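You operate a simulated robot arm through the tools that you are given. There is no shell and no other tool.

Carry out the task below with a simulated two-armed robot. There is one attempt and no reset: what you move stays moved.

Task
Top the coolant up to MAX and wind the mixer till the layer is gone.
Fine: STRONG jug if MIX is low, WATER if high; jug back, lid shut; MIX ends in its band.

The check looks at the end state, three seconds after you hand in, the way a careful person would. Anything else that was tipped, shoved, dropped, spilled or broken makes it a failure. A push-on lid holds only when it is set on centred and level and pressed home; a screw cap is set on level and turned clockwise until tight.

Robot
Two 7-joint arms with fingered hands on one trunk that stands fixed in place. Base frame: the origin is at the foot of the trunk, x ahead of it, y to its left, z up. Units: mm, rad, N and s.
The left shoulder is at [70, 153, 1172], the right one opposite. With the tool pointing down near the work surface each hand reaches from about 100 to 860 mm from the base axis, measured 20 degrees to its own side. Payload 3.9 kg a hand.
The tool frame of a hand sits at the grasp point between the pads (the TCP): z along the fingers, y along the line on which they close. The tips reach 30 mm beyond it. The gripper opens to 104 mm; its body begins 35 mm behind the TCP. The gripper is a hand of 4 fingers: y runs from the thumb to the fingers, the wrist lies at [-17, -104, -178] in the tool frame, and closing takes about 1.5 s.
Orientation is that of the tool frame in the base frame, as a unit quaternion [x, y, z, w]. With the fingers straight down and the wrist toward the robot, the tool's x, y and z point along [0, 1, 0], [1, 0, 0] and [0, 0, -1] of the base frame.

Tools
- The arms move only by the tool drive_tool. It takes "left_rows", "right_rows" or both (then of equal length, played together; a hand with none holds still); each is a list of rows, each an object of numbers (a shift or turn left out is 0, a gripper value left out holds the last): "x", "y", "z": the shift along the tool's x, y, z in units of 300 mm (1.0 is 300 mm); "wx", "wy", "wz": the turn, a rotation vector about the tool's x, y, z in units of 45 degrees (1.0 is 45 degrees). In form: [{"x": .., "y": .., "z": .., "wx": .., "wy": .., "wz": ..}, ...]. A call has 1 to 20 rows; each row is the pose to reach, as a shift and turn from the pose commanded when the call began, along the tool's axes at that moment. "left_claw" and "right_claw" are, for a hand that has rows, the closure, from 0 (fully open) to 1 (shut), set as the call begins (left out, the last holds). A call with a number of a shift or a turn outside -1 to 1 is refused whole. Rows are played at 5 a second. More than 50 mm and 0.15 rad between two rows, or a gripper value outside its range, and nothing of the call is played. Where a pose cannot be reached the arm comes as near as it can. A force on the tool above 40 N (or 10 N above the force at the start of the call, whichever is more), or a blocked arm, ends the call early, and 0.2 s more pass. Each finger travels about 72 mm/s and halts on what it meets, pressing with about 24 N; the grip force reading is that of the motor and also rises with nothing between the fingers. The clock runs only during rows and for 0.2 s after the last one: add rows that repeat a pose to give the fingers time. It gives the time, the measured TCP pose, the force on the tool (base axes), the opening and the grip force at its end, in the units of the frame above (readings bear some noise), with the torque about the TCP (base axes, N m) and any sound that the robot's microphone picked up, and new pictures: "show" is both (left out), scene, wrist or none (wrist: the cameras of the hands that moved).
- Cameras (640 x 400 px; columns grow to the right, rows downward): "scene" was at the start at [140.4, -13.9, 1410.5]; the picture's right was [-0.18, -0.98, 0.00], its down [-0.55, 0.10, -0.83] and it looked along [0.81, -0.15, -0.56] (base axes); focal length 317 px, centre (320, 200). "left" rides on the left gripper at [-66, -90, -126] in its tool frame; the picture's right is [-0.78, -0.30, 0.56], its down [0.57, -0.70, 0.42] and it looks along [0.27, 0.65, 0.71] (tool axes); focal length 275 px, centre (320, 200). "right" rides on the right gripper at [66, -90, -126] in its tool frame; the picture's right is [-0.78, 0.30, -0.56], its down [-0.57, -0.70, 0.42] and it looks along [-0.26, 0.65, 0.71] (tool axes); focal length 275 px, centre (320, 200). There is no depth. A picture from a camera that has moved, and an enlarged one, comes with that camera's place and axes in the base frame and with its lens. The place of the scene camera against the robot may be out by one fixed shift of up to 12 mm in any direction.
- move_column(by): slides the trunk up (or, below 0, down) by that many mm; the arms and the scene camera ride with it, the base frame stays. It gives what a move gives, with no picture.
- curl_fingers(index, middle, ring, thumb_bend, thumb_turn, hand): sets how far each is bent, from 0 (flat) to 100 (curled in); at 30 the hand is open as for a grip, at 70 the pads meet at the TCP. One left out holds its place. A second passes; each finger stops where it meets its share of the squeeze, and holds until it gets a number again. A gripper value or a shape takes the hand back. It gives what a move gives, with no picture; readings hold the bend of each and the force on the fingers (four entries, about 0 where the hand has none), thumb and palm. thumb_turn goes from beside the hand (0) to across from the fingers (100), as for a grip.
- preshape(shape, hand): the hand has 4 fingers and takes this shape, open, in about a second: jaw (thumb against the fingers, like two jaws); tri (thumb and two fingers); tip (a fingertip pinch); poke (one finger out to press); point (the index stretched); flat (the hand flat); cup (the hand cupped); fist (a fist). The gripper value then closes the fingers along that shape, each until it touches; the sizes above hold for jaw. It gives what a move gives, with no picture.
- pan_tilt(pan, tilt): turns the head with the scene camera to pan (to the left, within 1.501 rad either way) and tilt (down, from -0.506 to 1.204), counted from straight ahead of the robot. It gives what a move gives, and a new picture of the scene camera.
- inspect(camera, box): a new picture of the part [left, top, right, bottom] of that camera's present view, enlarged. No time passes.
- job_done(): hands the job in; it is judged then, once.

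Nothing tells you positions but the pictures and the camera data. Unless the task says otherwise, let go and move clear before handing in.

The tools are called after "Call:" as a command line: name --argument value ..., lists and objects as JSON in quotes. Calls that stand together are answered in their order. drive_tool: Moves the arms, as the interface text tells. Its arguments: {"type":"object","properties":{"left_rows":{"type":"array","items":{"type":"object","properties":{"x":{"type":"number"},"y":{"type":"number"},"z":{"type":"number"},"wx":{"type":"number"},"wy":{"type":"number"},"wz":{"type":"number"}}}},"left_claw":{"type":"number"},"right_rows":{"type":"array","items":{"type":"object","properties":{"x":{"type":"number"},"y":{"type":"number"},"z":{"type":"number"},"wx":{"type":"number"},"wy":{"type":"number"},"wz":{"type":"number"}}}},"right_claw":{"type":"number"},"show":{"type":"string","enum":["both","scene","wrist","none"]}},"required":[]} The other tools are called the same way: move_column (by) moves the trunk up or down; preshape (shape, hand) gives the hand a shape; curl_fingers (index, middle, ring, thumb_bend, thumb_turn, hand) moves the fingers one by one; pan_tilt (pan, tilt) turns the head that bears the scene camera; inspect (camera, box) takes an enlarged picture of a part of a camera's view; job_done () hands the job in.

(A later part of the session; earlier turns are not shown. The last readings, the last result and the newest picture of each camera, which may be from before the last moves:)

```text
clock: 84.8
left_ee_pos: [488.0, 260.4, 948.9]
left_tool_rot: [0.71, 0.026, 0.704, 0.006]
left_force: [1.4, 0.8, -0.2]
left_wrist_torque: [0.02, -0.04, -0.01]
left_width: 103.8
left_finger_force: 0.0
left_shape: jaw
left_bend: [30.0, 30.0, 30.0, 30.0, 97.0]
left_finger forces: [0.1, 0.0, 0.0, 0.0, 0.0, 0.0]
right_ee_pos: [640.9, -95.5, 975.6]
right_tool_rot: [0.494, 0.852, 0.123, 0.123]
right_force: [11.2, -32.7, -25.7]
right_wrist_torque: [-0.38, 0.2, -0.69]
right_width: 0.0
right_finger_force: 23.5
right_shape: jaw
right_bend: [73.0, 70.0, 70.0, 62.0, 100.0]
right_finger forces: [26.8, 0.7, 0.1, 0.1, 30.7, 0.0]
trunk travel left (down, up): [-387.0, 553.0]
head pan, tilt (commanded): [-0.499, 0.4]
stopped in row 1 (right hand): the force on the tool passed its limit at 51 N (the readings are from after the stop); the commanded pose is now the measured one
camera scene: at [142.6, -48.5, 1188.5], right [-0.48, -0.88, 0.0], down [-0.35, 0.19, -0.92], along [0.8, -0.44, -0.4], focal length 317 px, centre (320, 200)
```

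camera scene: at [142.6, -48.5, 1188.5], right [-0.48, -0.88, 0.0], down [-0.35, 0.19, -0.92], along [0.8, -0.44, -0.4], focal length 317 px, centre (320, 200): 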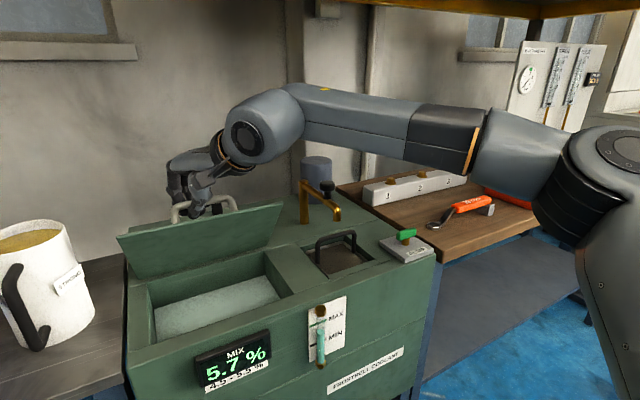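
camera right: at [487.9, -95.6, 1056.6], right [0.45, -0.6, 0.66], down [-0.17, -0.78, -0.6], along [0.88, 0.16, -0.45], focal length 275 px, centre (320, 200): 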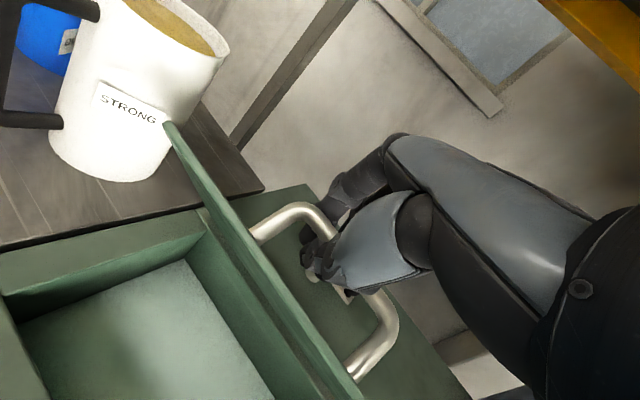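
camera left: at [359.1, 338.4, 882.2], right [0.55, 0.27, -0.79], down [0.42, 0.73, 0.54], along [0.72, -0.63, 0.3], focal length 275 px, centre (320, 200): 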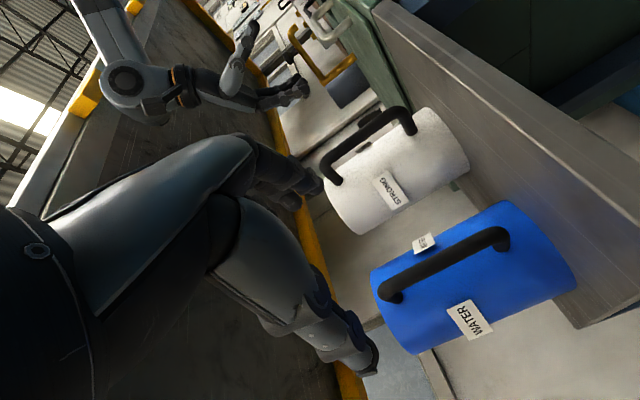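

Call:
drive_tool --right_rows '[{"x": -0.005, "y": -0.003}, {"x": -0.01, "y": -0.006}, {"x": -0.016, "y": -0.009, "wz": 0.02}, {"x": -0.023, "y": -0.013, "wz": 0.04}, {"x": -0.028, "y": -0.015, "wz": 0.06}, {"x": -0.028, "y": -0.015, "wz": 0.08}, {"x": -0.028, "y": -0.015, "wz": 0.1}]' --show "none"

```text
clock: 86.3
left_ee_pos: [484.5, 261.2, 951.5]
left_tool_rot: [0.707, 0.026, 0.706, 0.007]
left_force: [0.3, -0.3, -0.1]
left_wrist_torque: [0.02, 0.02, -0.02]
left_width: 103.9
left_finger_force: 0.1
left_shape: jaw
left_bend: [30.0, 30.0, 30.0, 30.0, 97.0]
left_finger forces: [0.0, 0.0, 0.1, 0.0, 0.0, 0.1]
right_ee_pos: [635.5, -96.9, 972.0]
right_tool_rot: [0.526, 0.833, 0.132, 0.108]
right_force: [3.1, -8.5, -6.4]
right_wrist_torque: [0.02, 0.0, -0.23]
right_width: 0.0
right_finger_force: 23.7
right_shape: jaw
right_bend: [73.0, 70.0, 70.0, 63.0, 100.0]
right_finger forces: [13.2, 1.4, 0.0, 0.1, 23.5, 0.0]
trunk travel left (down, up): [-387.0, 553.0]
head pan, tilt (commanded): [-0.499, 0.4]
```

Call:
drive_tool --right_rows '[{"x": -0.005, "y": 0.005, "wx": -0.06}, {"x": -0.012, "y": 0.015, "wx": -0.12}, {"x": -0.02, "y": 0.03, "wx": -0.18}, {"x": -0.03, "y": 0.046, "wx": -0.23}, {"x": -0.039, "y": 0.062, "z": -0.001, "wx": -0.28}, {"x": -0.039, "y": 0.062, "z": -0.001, "wx": -0.28}]' --show "none"

```text
clock: 87.8
left_ee_pos: [484.7, 262.4, 950.6]
left_tool_rot: [0.708, 0.027, 0.706, 0.008]
left_force: [0.3, 0.0, 0.3]
left_wrist_torque: [0.0, 0.02, 0.05]
left_width: 103.8
left_finger_force: 0.1
left_shape: jaw
left_bend: [30.0, 30.0, 30.0, 30.0, 97.0]
left_finger forces: [0.1, 0.1, 0.1, 0.0, 0.0, 0.1]
right_ee_pos: [656.7, -97.9, 978.8]
right_tool_rot: [0.511, 0.814, 0.22, 0.166]
right_force: [2.5, 0.2, -14.5]
right_wrist_torque: [-0.21, 0.26, -0.24]
right_width: 0.3
right_finger_force: 23.8
right_shape: jaw
right_bend: [73.0, 70.0, 70.0, 65.0, 100.0]
right_finger forces: [12.9, 1.9, 0.0, 0.0, 20.7, 0.0]
trunk travel left (down, up): [-387.0, 553.0]
head pan, tilt (commanded): [-0.499, 0.4]
```

The lid rests at about 50° in the right hand. Now I'll bring the left hand (closed) over, above the jugs, to push the lid from underneath.

Call:
drive_tool --left_rows '[{"x": 0.15}, {"x": 0.3}, {"x": 0.293, "y": 0.148, "z": -0.004}, {"x": 0.286, "y": 0.298, "z": 0.008}, {"x": 0.279, "y": 0.449, "z": 0.02, "wx": -0.11}, {"x": 0.272, "y": 0.583, "z": 0.043, "wx": -0.267}, {"x": 0.265, "y": 0.717, "z": 0.07, "wx": -0.42}, {"x": 0.259, "y": 0.85, "z": 0.096, "wx": -0.556}, {"x": 0.253, "y": 0.974, "z": 0.123, "wx": -0.667}, {"x": 0.253, "y": 0.974, "z": 0.123, "wx": -0.667}]' --left_claw 1.0 --show "both"

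```text
clock: 90.0
left_ee_pos: [527.5, -24.7, 1039.4]
left_tool_rot: [0.681, -0.158, 0.689, 0.192]
left_force: [0.2, 0.4, 0.2]
left_wrist_torque: [-0.04, 0.0, 0.0]
left_width: 0.0
left_finger_force: 24.1
left_shape: jaw
left_bend: [70.0, 70.0, 70.0, 49.0, 100.0]
left_finger forces: [0.0, 0.0, 0.0, 0.1, 0.1, 0.1]
left hand out of reach, approached as far as the arm can: row 1, 3
right_ee_pos: [658.1, -99.4, 977.9]
right_tool_rot: [0.511, 0.814, 0.222, 0.165]
right_force: [2.8, 1.7, -15.4]
right_wrist_torque: [-0.13, 0.2, -0.19]
right_width: 0.1
right_finger_force: 24.2
right_shape: jaw
right_bend: [73.0, 70.0, 70.0, 65.0, 100.0]
right_finger forces: [11.8, 2.2, 0.1, 0.0, 21.7, 0.0]
trunk travel left (down, up): [-387.0, 553.0]
head pan, tilt (commanded): [-0.499, 0.4]
camera scene: at [137.3, -43.6, 1190.0], right [-0.48, -0.88, 0.0], down [-0.34, 0.19, -0.92], along [0.81, -0.44, -0.39], focal length 317 px, centre (320, 200)
camera left: at [460.5, 110.1, 967.8], right [0.63, -0.04, -0.78], down [0.71, 0.44, 0.55], along [0.32, -0.9, 0.31], focal length 275 px, centre (320, 200)
```

scene: 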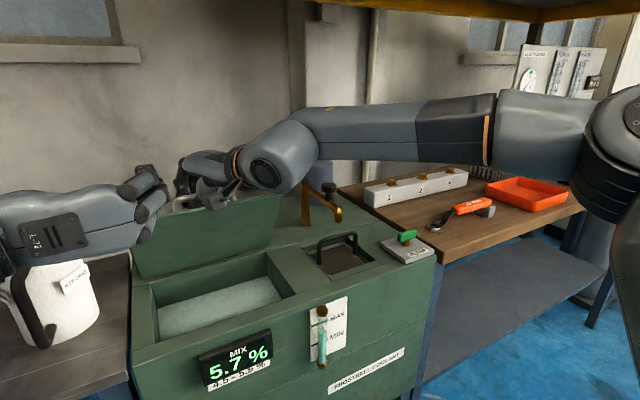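
left: 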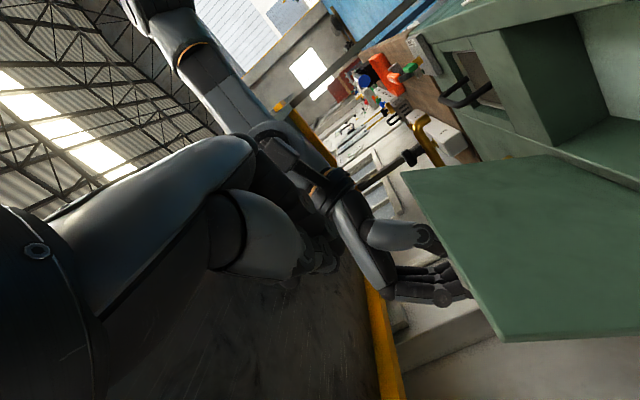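

The left hand is beside the lid. I'll lower it in front of the opening and approach the lid's underside.

Call:
drive_tool --left_rows '[{"x": -0.09, "y": -0.011, "z": 0.011}, {"x": -0.18, "y": -0.022, "z": 0.022}, {"x": -0.27, "y": -0.033, "z": 0.033}, {"x": -0.363, "y": -0.045, "z": 0.044}, {"x": -0.363, "y": -0.045, "z": 0.044}]' --show "both"

```text
clock: 91.2
left_ee_pos: [546.7, -25.2, 930.9]
left_tool_rot: [0.681, -0.157, 0.689, 0.192]
left_force: [-0.2, 0.3, -0.7]
left_wrist_torque: [-0.02, -0.01, 0.0]
left_width: 0.1
left_finger_force: 24.1
left_shape: jaw
left_bend: [70.0, 70.0, 70.0, 49.0, 100.0]
left_finger forces: [0.0, 0.0, 0.0, 0.1, 0.1, 0.1]
right_ee_pos: [657.9, -97.3, 979.0]
right_tool_rot: [0.51, 0.815, 0.222, 0.165]
right_force: [2.2, 2.2, -15.0]
right_wrist_torque: [-0.14, 0.24, -0.21]
right_width: 0.0
right_finger_force: 23.7
right_shape: jaw
right_bend: [73.0, 70.0, 70.0, 65.0, 100.0]
right_finger forces: [11.8, 2.3, 0.1, 0.0, 21.8, 0.0]
trunk travel left (down, up): [-387.0, 553.0]
head pan, tilt (commanded): [-0.499, 0.4]
camera scene: at [137.5, -43.9, 1190.0], right [-0.48, -0.88, 0.0], down [-0.34, 0.19, -0.92], along [0.81, -0.44, -0.39], focal length 317 px, centre (320, 200)
camera left: at [480.0, 108.3, 859.4], right [0.63, -0.04, -0.78], down [0.71, 0.44, 0.55], along [0.32, -0.9, 0.31], focal length 275 px, centre (320, 200)
```

scene: 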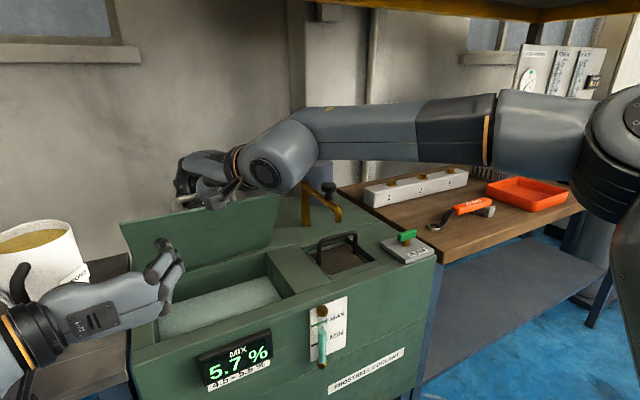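
left: 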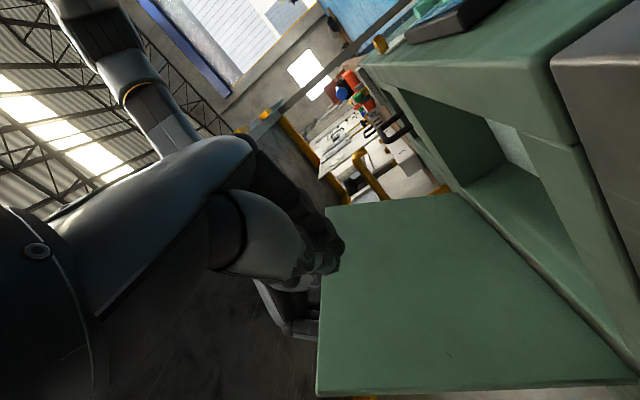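

Call:
drive_tool --left_rows '[{"y": -0.02, "z": 0.035}, {"y": -0.04, "z": 0.07}, {"y": -0.055, "z": 0.1}, {"y": -0.055, "z": 0.1}]' --show "wrist"

```text
clock: 92.2
left_ee_pos: [581.5, -26.3, 931.6]
left_tool_rot: [0.682, -0.158, 0.688, 0.191]
left_force: [-1.0, 0.9, 0.6]
left_wrist_torque: [-0.01, -0.04, 0.05]
left_width: 0.2
left_finger_force: 23.9
left_shape: jaw
left_bend: [70.0, 70.0, 70.0, 49.0, 100.0]
left_finger forces: [0.0, 0.1, 0.1, 0.1, 0.0, 0.0]
right_ee_pos: [658.2, -98.8, 978.4]
right_tool_rot: [0.51, 0.815, 0.221, 0.164]
right_force: [3.2, 1.7, -14.4]
right_wrist_torque: [-0.12, 0.19, -0.18]
right_width: 0.0
right_finger_force: 24.2
right_shape: jaw
right_bend: [73.0, 70.0, 70.0, 65.0, 100.0]
right_finger forces: [11.7, 2.2, 0.1, 0.0, 21.9, 0.0]
trunk travel left (down, up): [-387.0, 553.0]
head pan, tilt (commanded): [-0.499, 0.4]
camera left: at [515.1, 108.8, 860.2], right [0.63, -0.04, -0.78], down [0.71, 0.44, 0.55], along [0.32, -0.9, 0.31], focal length 275 px, centre (320, 200)
```

left: 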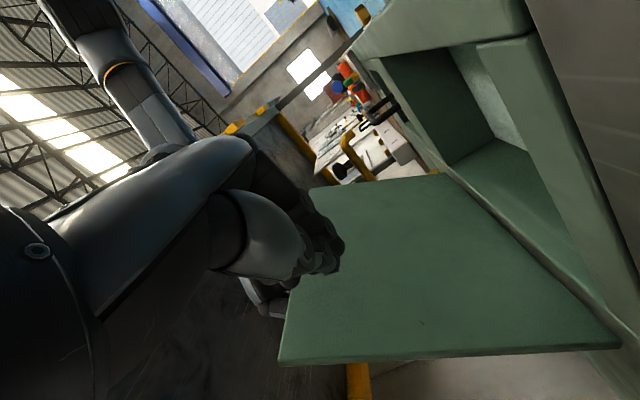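

Call:
drive_tool --left_rows '[{"y": -0.016, "z": 0.03}, {"y": -0.032, "z": 0.06}, {"y": -0.045, "z": 0.082, "x": 0.01}, {"y": -0.058, "z": 0.105, "x": 0.02}, {"y": -0.058, "z": 0.105, "x": 0.02}]' --show "scene"

```text
clock: 93.1
left_ee_pos: [606.6, -26.1, 932.1]
left_tool_rot: [0.682, -0.164, 0.685, 0.199]
left_force: [-13.5, 4.1, -8.9]
left_wrist_torque: [-0.06, -0.28, -0.08]
left_width: 0.0
left_finger_force: 24.3
left_shape: jaw
left_bend: [70.0, 70.0, 74.0, 49.0, 100.0]
left_finger forces: [0.1, 0.0, 16.8, 0.1, 0.0, 0.0]
right_ee_pos: [659.9, -99.8, 979.1]
right_tool_rot: [0.513, 0.813, 0.22, 0.167]
right_force: [17.0, 4.5, -6.6]
right_wrist_torque: [-0.19, 0.44, -0.21]
right_width: 0.0
right_finger_force: 24.0
right_shape: jaw
right_bend: [72.0, 70.0, 70.0, 64.0, 100.0]
right_finger forces: [20.2, 4.8, 0.0, 0.0, 31.9, 0.0]
trunk travel left (down, up): [-387.0, 553.0]
head pan, tilt (commanded): [-0.499, 0.4]
stopped in row 4 (left hand): the force on the tool passed its limit at 46 N (the readings are from after the stop); the commanded pose is now the measured one
camera scene: at [137.4, -42.1, 1190.1], right [-0.48, -0.88, 0.0], down [-0.34, 0.18, -0.92], along [0.81, -0.44, -0.39], focal length 317 px, centre (320, 200)
```

scene: 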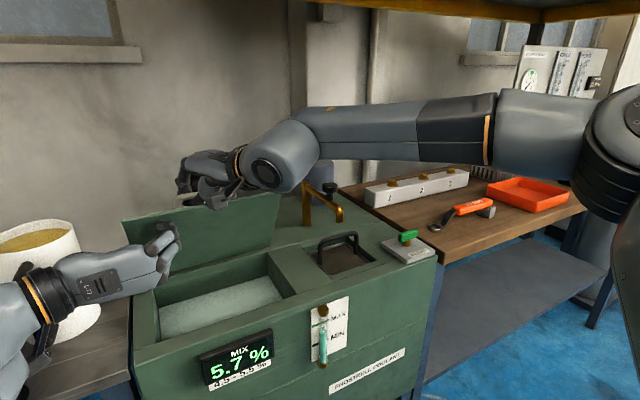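

The left hand now supports the lid. I'll partly open the right hand's loop.

Call:
drive_tool --right_rows '[{"z": 0}, {"z": 0}, {"z": 0}, {"z": 0}, {"z": 0}, {"z": 0}]' --right_claw 0.55 --show "both"

```text
clock: 94.1
left_ee_pos: [602.2, -28.4, 929.9]
left_tool_rot: [0.682, -0.168, 0.684, 0.2]
left_force: [-16.8, 3.7, -9.2]
left_wrist_torque: [-0.06, -0.46, -0.13]
left_width: 0.1
left_finger_force: 23.9
left_shape: jaw
left_bend: [70.0, 70.0, 75.0, 49.0, 100.0]
left_finger forces: [0.0, 0.0, 19.0, 0.1, 0.0, 0.0]
right_ee_pos: [658.4, -97.2, 993.6]
right_tool_rot: [0.51, 0.81, 0.232, 0.173]
right_force: [13.7, 2.9, 10.8]
right_wrist_torque: [-0.12, 0.29, 0.04]
right_width: 39.3
right_finger_force: 0.0
right_shape: jaw
right_bend: [74.0, 47.0, 43.0, 74.0, 100.0]
right_finger forces: [0.0, 0.0, 0.1, 0.0, 17.7, 0.0]
trunk travel left (down, up): [-387.0, 553.0]
head pan, tilt (commanded): [-0.499, 0.4]
stopped in row 5 (left hand): the force on the tool passed its limit at 41 N (the readings are from after the stop); the commanded pose is now the measured one
camera scene: at [133.7, -42.4, 1190.7], right [-0.48, -0.88, 0.0], down [-0.34, 0.19, -0.92], along [0.81, -0.44, -0.39], focal length 317 px, centre (320, 200)
camera right: at [497.1, -95.1, 1044.6], right [0.26, -0.7, 0.66], down [-0.06, -0.7, -0.72], along [0.96, 0.14, -0.22], focal length 275 px, centre (320, 200)
```

scene: 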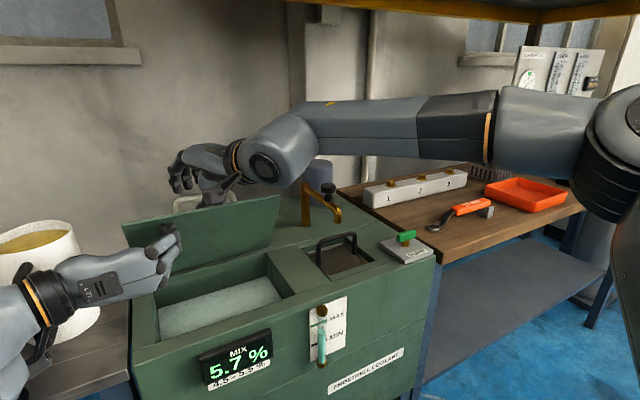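
right: 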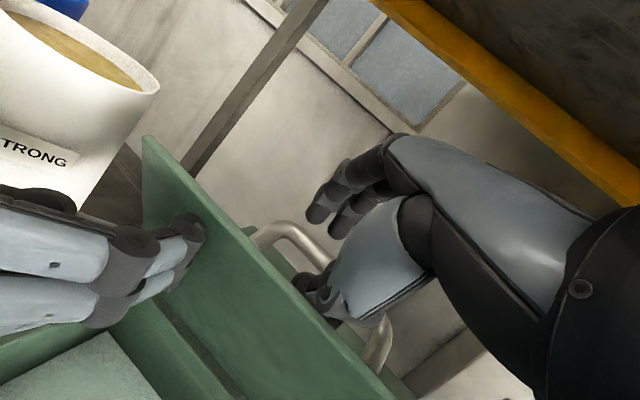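

The index finger is still curled. I'll straighten only the three fingers so the right hand can slide up off the bar.

Call:
curl_fingers --hand "right" --index 25 --middle 25 --ring 25

```text
clock: 95.1
left_ee_pos: [602.3, -26.7, 930.7]
left_tool_rot: [0.683, -0.166, 0.683, 0.198]
left_force: [-19.7, 2.1, -19.9]
left_wrist_torque: [0.2, -0.26, -0.26]
left_width: 0.0
left_finger_force: 24.3
left_shape: jaw
left_bend: [70.0, 70.0, 75.0, 49.0, 100.0]
left_finger forces: [0.0, 0.0, 24.1, 0.0, 0.0, 0.0]
right_ee_pos: [656.9, -97.0, 991.4]
right_tool_rot: [0.511, 0.81, 0.231, 0.173]
right_force: [12.3, 2.4, 27.6]
right_wrist_torque: [-0.4, 0.86, 0.15]
right_width: 70.6
right_finger_force: 14.0
right_shape: fingers
right_bend: [25.0, 25.0, 25.0, 75.0, 100.0]
right_finger forces: [0.0, 0.0, 0.0, 0.0, 28.2, 0.0]
trunk travel left (down, up): [-387.0, 553.0]
head pan, tilt (commanded): [-0.499, 0.4]
```

Now lifting the right hand straight up and away.

Call:
drive_tool --right_rows '[{"x": -0.002, "y": 0.03, "z": -0.04}, {"x": -0.005, "y": 0.07, "z": -0.1}, {"x": -0.009, "y": 0.11, "z": -0.166}, {"x": -0.012, "y": 0.13, "z": -0.22}, {"x": -0.012, "y": 0.13, "z": -0.22}]' --show "both"

```text
clock: 96.3
left_ee_pos: [603.7, -27.5, 931.6]
left_tool_rot: [0.682, -0.166, 0.684, 0.196]
left_force: [0.3, -0.7, -0.2]
left_wrist_torque: [-0.03, 0.01, 0.0]
left_width: 0.1
left_finger_force: 23.9
left_shape: jaw
left_bend: [70.0, 70.0, 70.0, 49.0, 100.0]
left_finger forces: [0.0, 0.0, 0.4, 0.0, 0.0, 0.1]
right_ee_pos: [654.0, -101.6, 1064.8]
right_tool_rot: [0.511, 0.812, 0.227, 0.169]
right_force: [-0.2, -0.7, -0.1]
right_wrist_torque: [-0.02, 0.01, -0.02]
right_width: 83.7
right_finger_force: 0.1
right_shape: fingers
right_bend: [25.0, 25.0, 25.0, 71.0, 100.0]
right_finger forces: [0.0, 0.1, 0.0, 0.0, 0.1, 0.0]
trunk travel left (down, up): [-387.0, 553.0]
head pan, tilt (commanded): [-0.499, 0.4]
camera scene: at [134.8, -43.8, 1190.3], right [-0.48, -0.88, 0.0], down [-0.34, 0.19, -0.92], along [0.81, -0.44, -0.39], focal length 317 px, centre (320, 200)
camera right: at [493.1, -98.3, 1118.1], right [0.26, -0.7, 0.66], down [-0.07, -0.7, -0.71], along [0.96, 0.14, -0.23], focal length 275 px, centre (320, 200)
```

scene: 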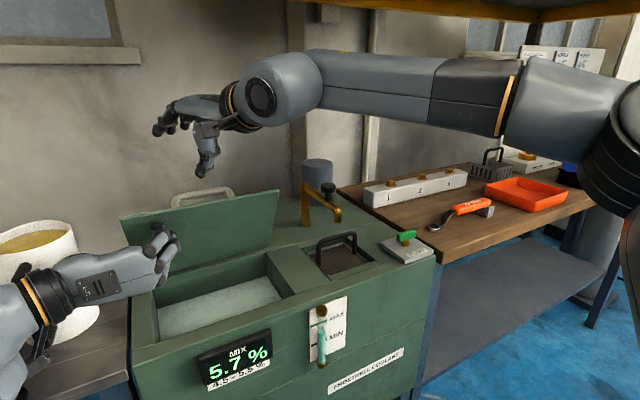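
right: 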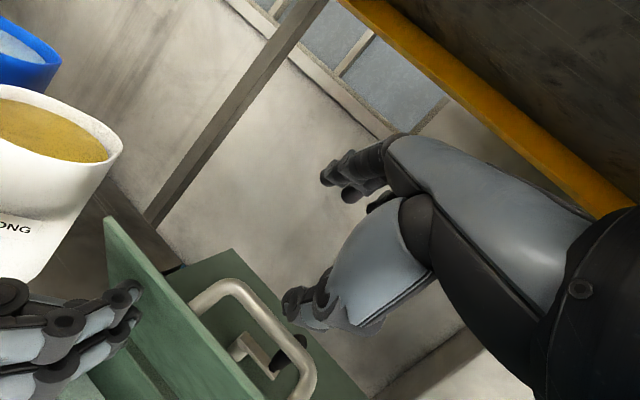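

The lid now stays at its angle by itself (left hand force is about zero). I'll push it farther open with the left hand.

Call:
drive_tool --left_rows '[{"x": 0.022, "y": -0.018, "z": 0.034}, {"x": 0.044, "y": -0.036, "z": 0.068}, {"x": 0.064, "y": -0.055, "z": 0.102}, {"x": 0.08, "y": -0.073, "z": 0.137}, {"x": 0.095, "y": -0.091, "z": 0.171}, {"x": 0.107, "y": -0.11, "z": 0.205}, {"x": 0.107, "y": -0.11, "z": 0.205}]' --show "scene"

```text
clock: 97.9
left_ee_pos: [675.9, -28.6, 963.6]
left_tool_rot: [0.683, -0.166, 0.684, 0.196]
left_force: [0.6, -0.5, -0.5]
left_wrist_torque: [0.02, -0.02, 0.0]
left_width: 0.0
left_finger_force: 24.2
left_shape: jaw
left_bend: [70.0, 70.0, 70.0, 49.0, 100.0]
left_finger forces: [0.1, 0.0, 0.1, 0.1, 0.0, 0.0]
right_ee_pos: [653.4, -101.6, 1064.3]
right_tool_rot: [0.511, 0.811, 0.228, 0.171]
right_force: [-0.1, -0.2, 0.1]
right_wrist_torque: [-0.02, 0.02, -0.02]
right_width: 84.1
right_finger_force: 0.1
right_shape: fingers
right_bend: [25.0, 25.0, 25.0, 71.0, 100.0]
right_finger forces: [0.0, 0.0, 0.1, 0.0, 0.0, 0.0]
trunk travel left (down, up): [-387.0, 553.0]
head pan, tilt (commanded): [-0.499, 0.4]
camera scene: at [134.3, -43.9, 1190.5], right [-0.48, -0.88, 0.0], down [-0.34, 0.19, -0.92], along [0.81, -0.44, -0.39], focal length 317 px, centre (320, 200)
```

scene: 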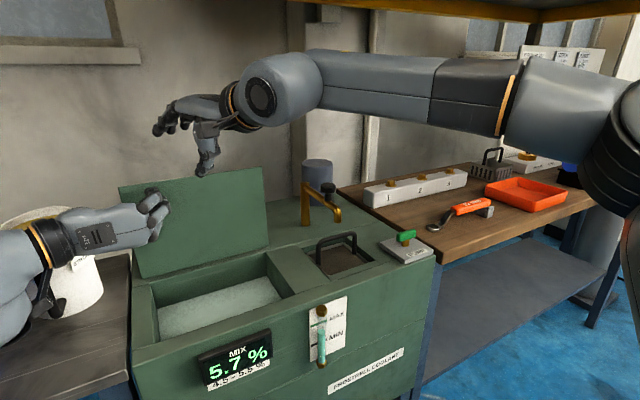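

The lid stands nearly vertical and stays there. I'll withdraw the left hand back and up, and move the right hand aside to the right.

Call:
drive_tool --left_rows '[{"y": 0.045, "z": -0.08}, {"y": 0.09, "z": -0.16}, {"y": 0.135, "z": -0.24}, {"y": 0.18, "z": -0.318}, {"x": 0.08, "y": 0.18, "z": -0.318}, {"x": 0.17, "y": 0.18, "z": -0.318}, {"x": 0.26, "y": 0.18, "z": -0.318}, {"x": 0.26, "y": 0.18, "z": -0.318}]' --right_rows '[{"x": -0.1, "y": -0.035, "z": -0.03}, {"x": -0.2, "y": -0.07, "z": -0.06}, {"x": -0.3, "y": -0.105, "z": -0.09}, {"x": -0.4, "y": -0.14, "z": -0.12}, {"x": -0.5, "y": -0.175, "z": -0.155}, {"x": -0.608, "y": -0.213, "z": -0.186}, {"x": -0.608, "y": -0.213, "z": -0.186}, {"x": -0.608, "y": -0.213, "z": -0.186}]' --right_claw 0 --show "scene"

```text
clock: 99.7
left_ee_pos: [568.1, -23.5, 1044.7]
left_tool_rot: [0.683, -0.165, 0.683, 0.197]
left_force: [-0.4, -0.2, -0.9]
left_wrist_torque: [-0.04, 0.0, -0.04]
left_width: 0.1
left_finger_force: 24.4
left_shape: jaw
left_bend: [70.0, 70.0, 70.0, 49.0, 100.0]
left_finger forces: [0.1, 0.0, 0.1, 0.0, 0.1, 0.0]
right_ee_pos: [605.6, -208.9, 1059.1]
right_tool_rot: [0.536, 0.793, 0.227, 0.181]
right_force: [0.0, 0.9, -0.5]
right_wrist_torque: [-0.01, 0.0, -0.02]
right_width: 103.6
right_finger_force: 0.1
right_shape: jaw
right_bend: [30.0, 30.0, 30.0, 30.0, 97.0]
right_finger forces: [0.0, 0.1, 0.0, 0.1, 0.0, 0.0]
right hand out of reach, approached as far as the arm can: row 2, 3, 4, 5, 6, 7, 8
trunk travel left (down, up): [-387.0, 553.0]
head pan, tilt (commanded): [-0.499, 0.4]
camera scene: at [134.7, -43.9, 1190.4], right [-0.48, -0.88, 0.0], down [-0.34, 0.19, -0.92], along [0.81, -0.44, -0.39], focal length 317 px, centre (320, 200)
```

scene: 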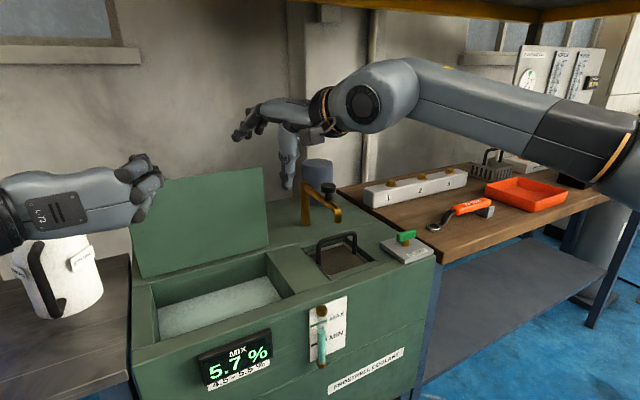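

Now the left hand returns over the jugs to in front of the WATER jug's handle, un-yawing and opening.

Call:
drive_tool --left_rows '[{"x": 0.003, "y": -0.087, "z": -0.087, "wx": 0.13}, {"x": 0.006, "y": -0.175, "z": -0.174, "wx": 0.27}, {"x": 0.008, "y": -0.262, "z": -0.261, "wx": 0.4}, {"x": 0.011, "y": -0.349, "z": -0.349, "wx": 0.53}, {"x": 0.014, "y": -0.436, "z": -0.436, "wx": 0.62}, {"x": 0.016, "y": -0.524, "z": -0.523, "wx": 0.667}, {"x": 0.019, "y": -0.611, "z": -0.61, "wx": 0.667}, {"x": 0.022, "y": -0.698, "z": -0.697, "wx": 0.667}, {"x": 0.022, "y": -0.698, "z": -0.697, "wx": 0.667}]' --left_claw 0 --show "wrist"

```text
clock: 101.7
left_ee_pos: [487.1, 262.1, 1037.4]
left_tool_rot: [0.71, 0.017, 0.704, 0.013]
left_force: [-1.0, -1.0, -0.2]
left_wrist_torque: [0.01, -0.01, 0.02]
left_width: 103.9
left_finger_force: 0.1
left_shape: jaw
left_bend: [30.0, 30.0, 30.0, 30.0, 97.0]
left_finger forces: [0.1, 0.1, 0.0, 0.1, 0.0, 0.0]
right_ee_pos: [604.6, -211.1, 1059.7]
right_tool_rot: [0.537, 0.792, 0.228, 0.18]
right_force: [-0.3, -0.3, 0.5]
right_wrist_torque: [0.0, 0.02, 0.03]
right_width: 103.9
right_finger_force: 0.1
right_shape: jaw
right_bend: [30.0, 30.0, 30.0, 30.0, 97.0]
right_finger forces: [0.0, 0.0, 0.0, 0.1, 0.0, 0.0]
trunk travel left (down, up): [-387.0, 553.0]
head pan, tilt (commanded): [-0.499, 0.4]
camera left: at [361.2, 346.9, 969.9], right [0.55, 0.27, -0.79], down [0.43, 0.73, 0.54], along [0.72, -0.63, 0.29], focal length 275 px, centre (320, 200)
```

left: 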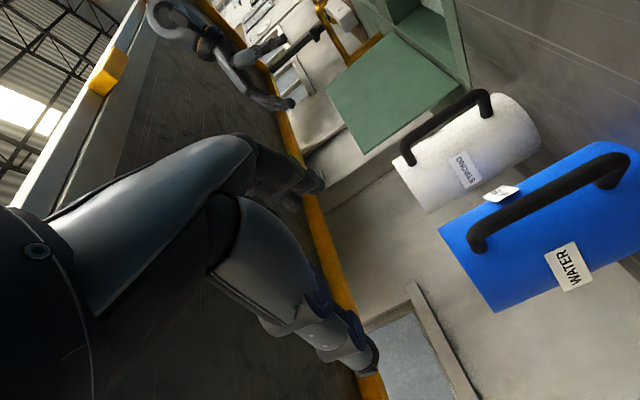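

I'll zoom in to refine the handle position from this second viewpoint.

Call:
inspect --camera "left" --box '[420, 120, 640, 320]'

Call:
pan_tilt --pan 0.25 --tilt 0.55

Call:
inspect --camera "scene" --box '[180, 100, 420, 280]'

```text
2.00 times, centred on (530, 220) of left
camera zoom: at [361.2, 346.9, 969.9], right [0.55, 0.27, -0.79], down [0.43, 0.73, 0.54], along [0.72, -0.63, 0.29], focal length 551 px, centre (-100, 160)
```

zoom: 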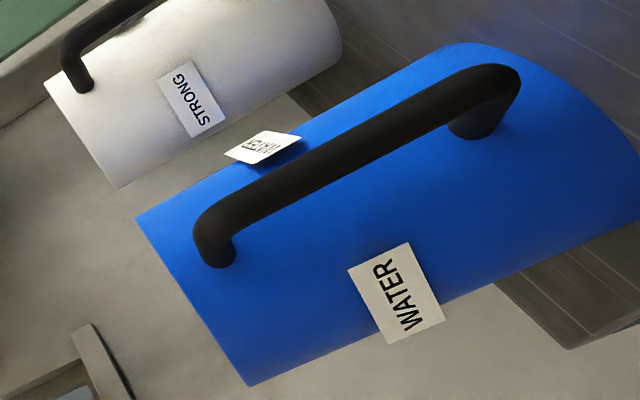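

```text
clock: 102.8
left_ee_pos: [487.8, 261.7, 1037.6]
left_tool_rot: [0.711, 0.018, 0.703, 0.013]
left_force: [0.1, -0.4, 0.7]
left_wrist_torque: [-0.02, -0.01, 0.05]
left_width: 103.7
left_finger_force: 0.0
left_shape: jaw
left_bend: [30.0, 30.0, 30.0, 30.0, 97.0]
left_finger forces: [0.1, 0.0, 0.0, 0.0, 0.1, 0.1]
right_ee_pos: [605.6, -209.1, 1058.5]
right_tool_rot: [0.537, 0.792, 0.227, 0.18]
right_force: [0.3, -0.2, -0.7]
right_wrist_torque: [0.02, 0.02, 0.02]
right_width: 103.8
right_finger_force: 0.0
right_shape: jaw
right_bend: [30.0, 30.0, 30.0, 30.0, 97.0]
right_finger forces: [0.0, 0.1, 0.0, 0.0, 0.2, 0.1]
trunk travel left (down, up): [-387.0, 553.0]
head pan, tilt (commanded): [0.25, 0.55]
camera scene: at [140.3, 22.7, 1176.7], right [0.25, -0.97, 0.0], down [-0.51, -0.13, -0.85], along [0.83, 0.21, -0.52], focal length 317 px, centre (320, 200)
```

scene: 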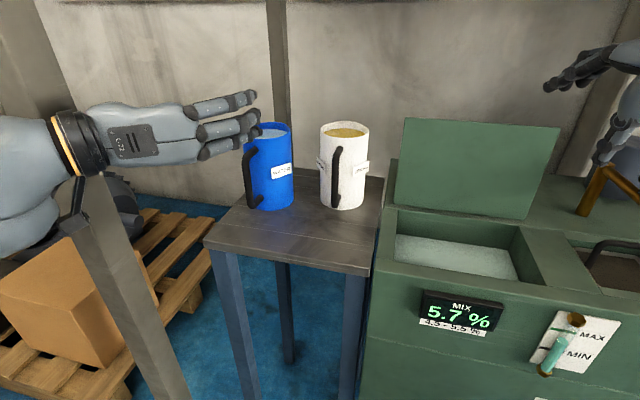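

```text
2.22 times, centred on (300, 190) of scene
camera zoom: at [140.3, 22.7, 1176.7], right [0.25, -0.97, 0.0], down [-0.51, -0.13, -0.85], along [0.83, 0.21, -0.52], focal length 704 px, centre (364, 222)
```

zoom: 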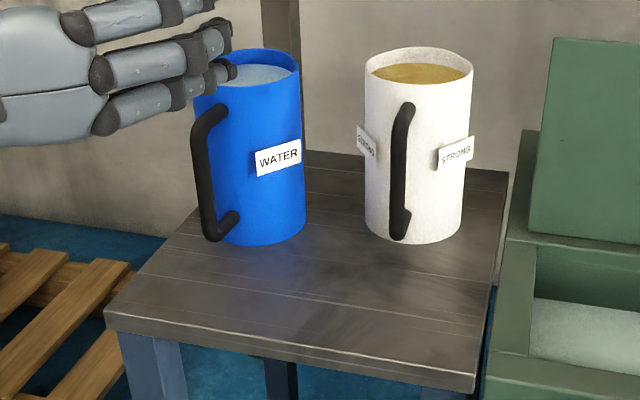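

By the left wrist camera (two views), the WATER handle bar is at about (596, 261), z 847–950, mid z≈898. I'll move the left hand in front of it at handle height, then look.

Call:
drive_tool --left_rows '[{"z": 0.07}, {"z": 0.14}, {"x": -0.12, "y": -0.005, "z": 0.142}, {"x": -0.24, "y": -0.01, "z": 0.144}, {"x": -0.36, "y": -0.015, "z": 0.146}, {"x": -0.463, "y": -0.018, "z": 0.147}, {"x": -0.463, "y": -0.018, "z": 0.147}]' --show "both"

```text
clock: 104.4
left_ee_pos: [529.7, 261.9, 897.9]
left_tool_rot: [0.71, 0.017, 0.704, 0.014]
left_force: [1.0, -0.5, 0.0]
left_wrist_torque: [-0.03, -0.01, 0.0]
left_width: 104.0
left_finger_force: 0.0
left_shape: jaw
left_bend: [30.0, 30.0, 30.0, 30.0, 97.0]
left_finger forces: [0.0, 0.0, 0.1, 0.0, 0.0, 0.1]
right_ee_pos: [605.4, -209.4, 1059.7]
right_tool_rot: [0.536, 0.793, 0.227, 0.18]
right_force: [-0.1, 0.2, 0.2]
right_wrist_torque: [0.02, 0.01, 0.0]
right_width: 103.6
right_finger_force: 0.1
right_shape: jaw
right_bend: [30.0, 30.0, 30.0, 30.0, 97.0]
right_finger forces: [0.1, 0.1, 0.0, 0.0, 0.0, 0.0]
trunk travel left (down, up): [-387.0, 553.0]
head pan, tilt (commanded): [0.25, 0.55]
camera scene: at [140.1, 22.5, 1176.7], right [0.25, -0.97, 0.0], down [-0.51, -0.13, -0.85], along [0.83, 0.21, -0.52], focal length 317 px, centre (320, 200)
camera left: at [402.5, 346.4, 829.3], right [0.55, 0.27, -0.79], down [0.43, 0.73, 0.54], along [0.72, -0.63, 0.29], focal length 275 px, centre (320, 200)
```

scene: 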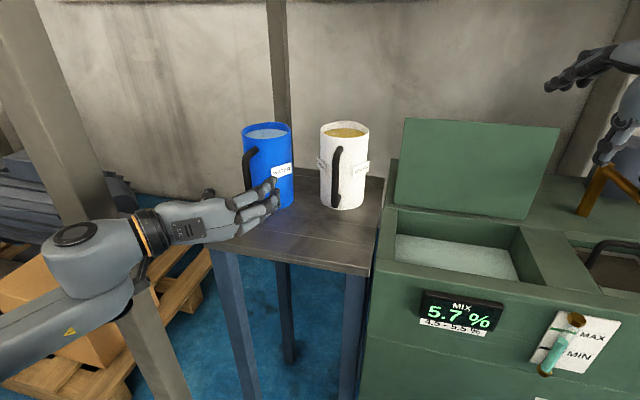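
left: 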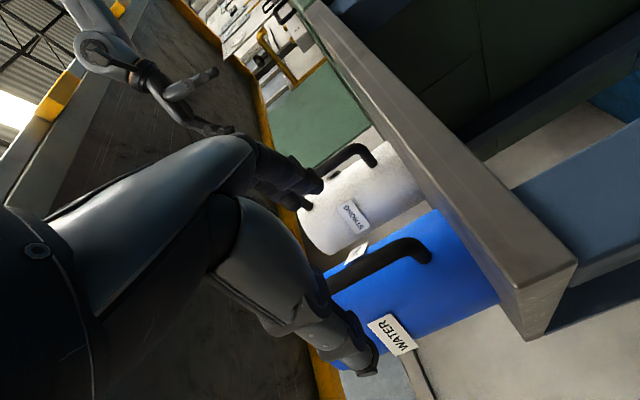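

The bar lines up with the grasp axis. Advancing along the fingers to the handle.

Call:
drive_tool --left_rows '[{"z": 0.05}, {"z": 0.1}, {"z": 0.14}, {"z": 0.177}, {"z": 0.177}]' --show "both"

Call:
inspect --camera "scene" --box '[200, 100, 360, 220]'

```text
clock: 105.6
left_ee_pos: [583.0, 262.3, 897.6]
left_tool_rot: [0.711, 0.017, 0.703, 0.014]
left_force: [-0.7, -0.4, 0.1]
left_wrist_torque: [0.01, -0.02, -0.03]
left_width: 103.9
left_finger_force: 0.0
left_shape: jaw
left_bend: [30.0, 30.0, 30.0, 30.0, 97.0]
left_finger forces: [0.1, 0.0, 0.0, 0.0, 0.0, 0.0]
right_ee_pos: [604.2, -209.1, 1059.0]
right_tool_rot: [0.537, 0.792, 0.227, 0.181]
right_force: [0.0, -0.9, 0.5]
right_wrist_torque: [-0.02, -0.02, 0.02]
right_width: 103.8
right_finger_force: 0.1
right_shape: jaw
right_bend: [30.0, 30.0, 30.0, 30.0, 97.0]
right_finger forces: [0.0, 0.1, 0.0, 0.0, 0.0, 0.1]
trunk travel left (down, up): [-387.0, 553.0]
head pan, tilt (commanded): [0.25, 0.55]
camera scene: at [140.1, 22.7, 1176.7], right [0.25, -0.97, 0.0], down [-0.51, -0.13, -0.85], along [0.83, 0.21, -0.52], focal length 317 px, centre (320, 200)
camera left: at [456.2, 347.1, 829.7], right [0.55, 0.27, -0.79], down [0.43, 0.73, 0.54], along [0.72, -0.63, 0.29], focal length 275 px, centre (320, 200)
```

scene: 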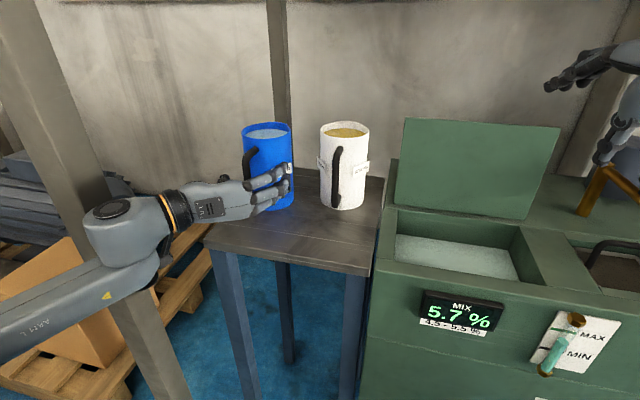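
left: 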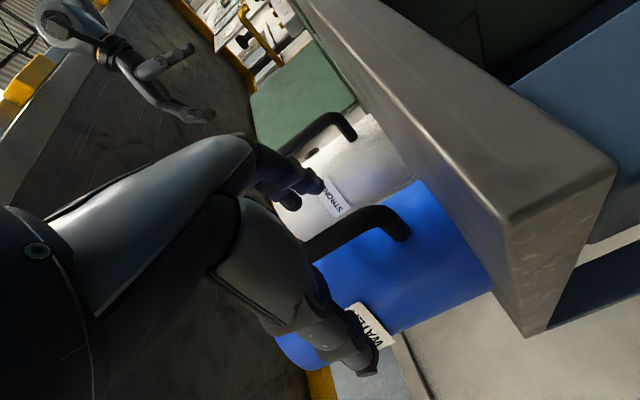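

```text
3.33 times, centred on (280, 160) of scene
camera zoom: at [140.1, 22.7, 1176.7], right [0.25, -0.97, 0.0], down [-0.51, -0.13, -0.85], along [0.83, 0.21, -0.52], focal length 1056 px, centre (453, 333)
```

zoom: 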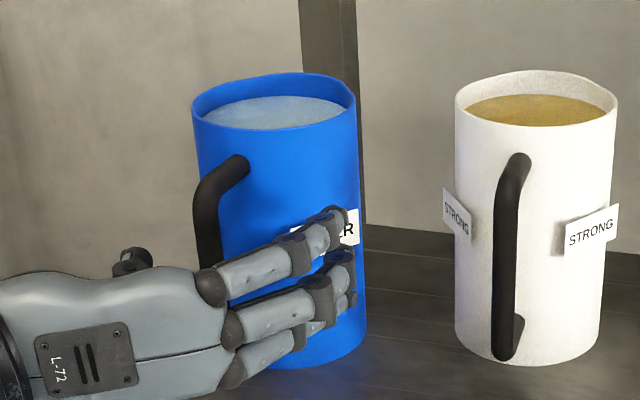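

The handle is between thumb and fingers. Closing the left hand on it.

Call:
drive_tool --left_rows '[{"z": 0}, {"z": 0}, {"z": 0}, {"z": 0}, {"z": 0}, {"z": 0}, {"z": 0}, {"z": 0}, {"z": 0}]' --left_claw 1.0 --show "both"

Call:
inspect --camera "scene" --box '[200, 100, 360, 220]'

```text
clock: 107.6
left_ee_pos: [583.9, 262.2, 896.8]
left_tool_rot: [0.711, 0.017, 0.703, 0.013]
left_force: [1.7, 0.4, -0.3]
left_wrist_torque: [-0.01, -0.01, 0.05]
left_width: 0.1
left_finger_force: 23.2
left_shape: jaw
left_bend: [70.0, 70.0, 70.0, 74.0, 100.0]
left_finger forces: [3.7, 0.0, 0.1, 0.0, 2.5, 0.0]
right_ee_pos: [605.4, -209.5, 1060.2]
right_tool_rot: [0.536, 0.792, 0.228, 0.181]
right_force: [-0.3, 0.4, 0.7]
right_wrist_torque: [-0.02, 0.01, -0.02]
right_width: 103.7
right_finger_force: 0.0
right_shape: jaw
right_bend: [30.0, 30.0, 30.0, 30.0, 97.0]
right_finger forces: [0.0, 0.1, 0.0, 0.0, 0.0, 0.0]
trunk travel left (down, up): [-387.0, 553.0]
head pan, tilt (commanded): [0.25, 0.55]
camera scene: at [140.5, 22.9, 1176.6], right [0.25, -0.97, 0.0], down [-0.51, -0.13, -0.85], along [0.83, 0.21, -0.52], focal length 317 px, centre (320, 200)
camera left: at [456.4, 347.3, 829.5], right [0.55, 0.27, -0.79], down [0.43, 0.73, 0.54], along [0.72, -0.63, 0.29], focal length 275 px, centre (320, 200)
```

scene: 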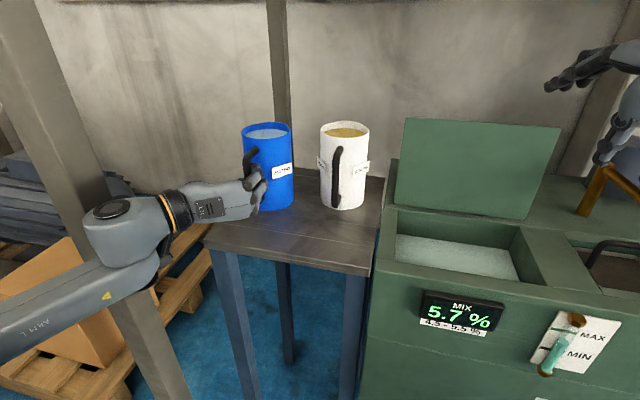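
left: 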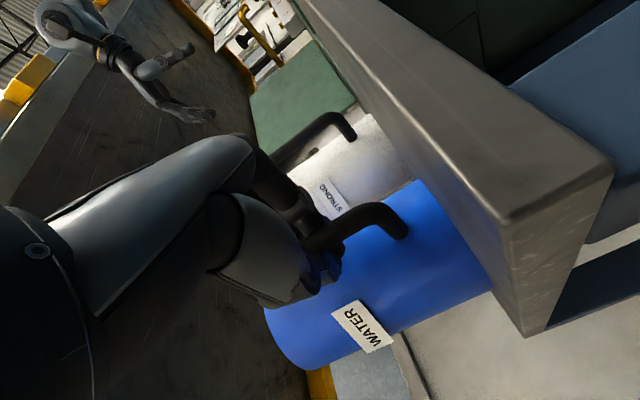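

```text
3.33 times, centred on (280, 160) of scene
camera zoom: at [140.5, 22.9, 1176.6], right [0.25, -0.97, 0.0], down [-0.51, -0.13, -0.85], along [0.83, 0.21, -0.52], focal length 1056 px, centre (453, 333)
```

zoom: 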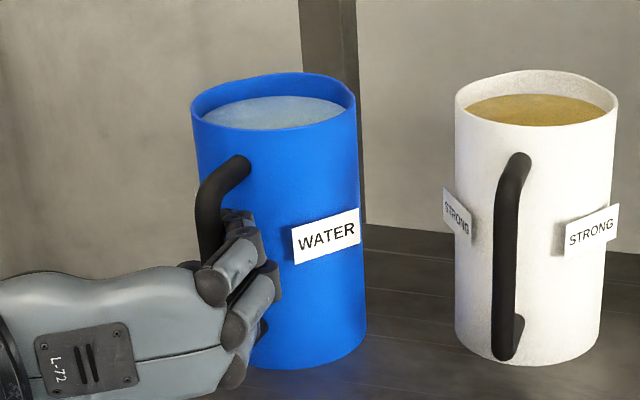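

The pads met, so the bar is enclosed but loose between pads and palm. I'll open, back off about 12 mm so the pads close directly on the bar, and grip again.

Call:
drive_tool --left_rows '[{"z": 0}, {"z": 0}, {"z": 0}, {"z": 0}, {"z": 0}, {"z": 0}, {"z": 0}, {"z": -0.02}, {"z": -0.04}, {"z": -0.04}]' --left_claw 0.4 --show "none"

Call:
drive_tool --left_rows '[{"z": 0}, {"z": 0}, {"z": 0}, {"z": 0}, {"z": 0}, {"z": 0}, {"z": 0}]' --left_claw 1.0 --show "wrist"

```text
clock: 109.8
left_ee_pos: [569.7, 262.0, 897.6]
left_tool_rot: [0.71, 0.017, 0.704, 0.014]
left_force: [0.0, 0.7, -0.3]
left_wrist_torque: [0.0, 0.0, -0.03]
left_width: 62.2
left_finger_force: 0.0
left_shape: jaw
left_bend: [73.0, 41.0, 37.0, 64.0, 99.0]
left_finger forces: [0.1, 0.1, 0.0, 0.1, 0.1, 0.0]
right_ee_pos: [605.3, -208.5, 1059.4]
right_tool_rot: [0.537, 0.792, 0.228, 0.181]
right_force: [-0.4, -1.0, 0.0]
right_wrist_torque: [0.03, -0.03, -0.02]
right_width: 103.6
right_finger_force: 0.0
right_shape: jaw
right_bend: [30.0, 30.0, 30.0, 30.0, 97.0]
right_finger forces: [0.1, 0.1, 0.1, 0.1, 0.0, 0.1]
trunk travel left (down, up): [-387.0, 553.0]
head pan, tilt (commanded): [0.25, 0.55]
```

```text
clock: 111.4
left_ee_pos: [570.3, 261.5, 898.3]
left_tool_rot: [0.71, 0.018, 0.703, 0.013]
left_force: [2.8, 1.3, 1.4]
left_wrist_torque: [0.06, 0.02, 0.02]
left_width: 4.8
left_finger_force: 24.2
left_shape: jaw
left_bend: [71.0, 71.0, 67.0, 75.0, 100.0]
left_finger forces: [11.0, 3.6, 2.1, 0.0, 17.4, 0.1]
right_ee_pos: [605.4, -209.1, 1058.9]
right_tool_rot: [0.536, 0.792, 0.228, 0.181]
right_force: [-0.1, -0.8, 0.2]
right_wrist_torque: [0.0, 0.0, 0.01]
right_width: 103.9
right_finger_force: 0.0
right_shape: jaw
right_bend: [30.0, 30.0, 30.0, 30.0, 97.0]
right_finger forces: [0.1, 0.0, 0.0, 0.0, 0.0, 0.0]
trunk travel left (down, up): [-387.0, 553.0]
head pan, tilt (commanded): [0.25, 0.55]
camera left: at [444.9, 347.0, 830.4], right [0.55, 0.27, -0.79], down [0.43, 0.73, 0.54], along [0.72, -0.63, 0.29], focal length 275 px, centre (320, 200)
```

left: 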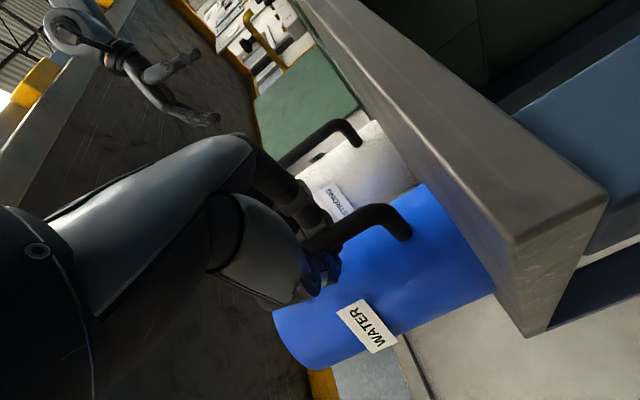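

Contact is better, but the bar still sits a little deep. I'll fully open, back off 7 mm more, and close again.

Call:
drive_tool --left_rows '[{"z": 0}, {"z": 0}, {"z": 0}, {"z": 0}, {"z": 0}, {"z": 0}, {"z": 0}, {"z": 0}, {"z": -0.012}, {"z": -0.024}, {"z": -0.024}]' --left_claw 0 --show "wrist"

Call:
drive_tool --left_rows '[{"z": 0}, {"z": 0}, {"z": 0}, {"z": 0}, {"z": 0}, {"z": 0}, {"z": 0}, {"z": 0}, {"z": 0}]' --left_claw 1.0 --show "both"

Call:
inspect --camera "scene" --box '[200, 100, 360, 220]'

```text
clock: 113.8
left_ee_pos: [564.6, 261.7, 898.1]
left_tool_rot: [0.71, 0.017, 0.704, 0.014]
left_force: [0.4, 0.7, 0.8]
left_wrist_torque: [0.04, -0.04, -0.01]
left_width: 103.4
left_finger_force: 0.1
left_shape: jaw
left_bend: [30.0, 30.0, 30.0, 30.0, 97.0]
left_finger forces: [0.1, 0.0, 0.0, 0.0, 0.0, 0.0]
right_ee_pos: [603.6, -209.5, 1060.3]
right_tool_rot: [0.536, 0.792, 0.228, 0.181]
right_force: [-0.4, -0.3, -0.1]
right_wrist_torque: [0.01, -0.01, -0.01]
right_width: 103.8
right_finger_force: 0.1
right_shape: jaw
right_bend: [30.0, 30.0, 30.0, 30.0, 97.0]
right_finger forces: [0.0, 0.0, 0.0, 0.0, 0.0, 0.0]
trunk travel left (down, up): [-387.0, 553.0]
head pan, tilt (commanded): [0.25, 0.55]
camera left: at [437.1, 346.8, 830.6], right [0.55, 0.26, -0.79], down [0.43, 0.73, 0.54], along [0.72, -0.63, 0.29], focal length 275 px, centre (320, 200)
```

left: 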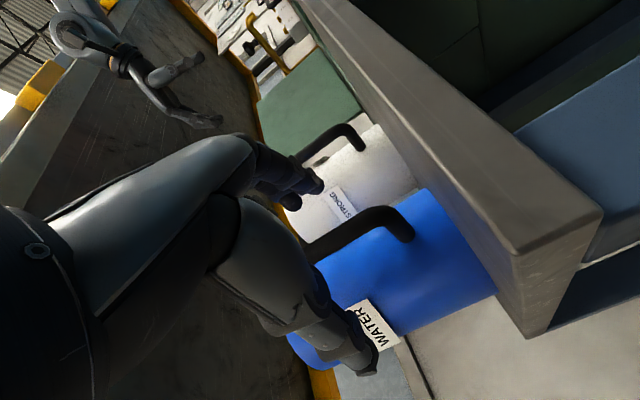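

```text
clock: 115.8
left_ee_pos: [564.1, 262.1, 898.6]
left_tool_rot: [0.71, 0.018, 0.704, 0.014]
left_force: [3.2, 1.0, 1.0]
left_wrist_torque: [0.06, -0.05, 0.0]
left_width: 6.3
left_finger_force: 24.4
left_shape: jaw
left_bend: [71.0, 66.0, 62.0, 73.0, 100.0]
left_finger forces: [10.5, 4.8, 2.2, 0.0, 19.6, 0.0]
right_ee_pos: [604.8, -207.6, 1058.6]
right_tool_rot: [0.536, 0.792, 0.229, 0.181]
right_force: [-1.0, -1.0, -0.8]
right_wrist_torque: [-0.01, -0.01, -0.01]
right_width: 103.6
right_finger_force: 0.1
right_shape: jaw
right_bend: [30.0, 30.0, 30.0, 30.0, 97.0]
right_finger forces: [0.0, 0.0, 0.1, 0.0, 0.0, 0.1]
trunk travel left (down, up): [-387.0, 553.0]
head pan, tilt (commanded): [0.25, 0.55]
camera scene: at [140.7, 22.7, 1176.6], right [0.25, -0.97, 0.0], down [-0.51, -0.13, -0.85], along [0.83, 0.21, -0.52], focal length 317 px, centre (320, 200)
camera left: at [437.5, 346.9, 830.4], right [0.55, 0.27, -0.79], down [0.43, 0.73, 0.54], along [0.72, -0.63, 0.29], focal length 275 px, centre (320, 200)
```

scene: 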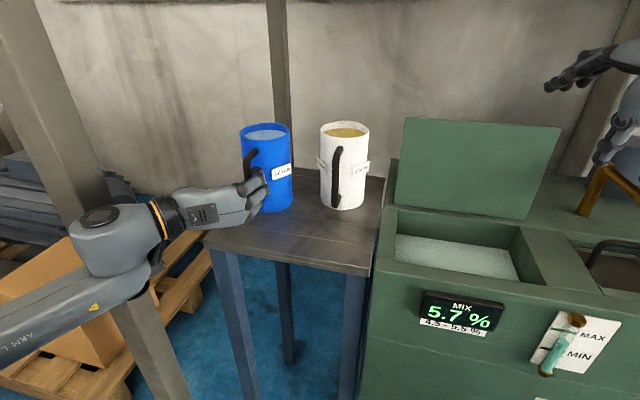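
left: 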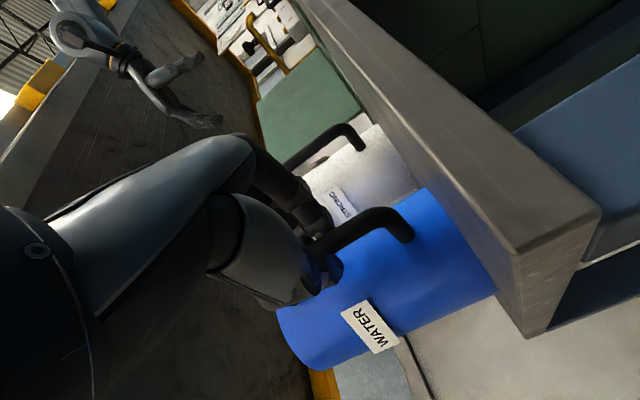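

```text
3.33 times, centred on (280, 160) of scene
camera zoom: at [140.7, 22.7, 1176.6], right [0.25, -0.97, 0.0], down [-0.51, -0.13, -0.85], along [0.83, 0.21, -0.52], focal length 1056 px, centre (453, 333)
```

zoom: 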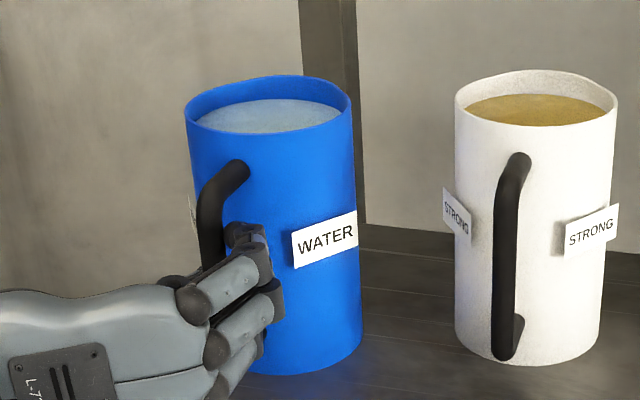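

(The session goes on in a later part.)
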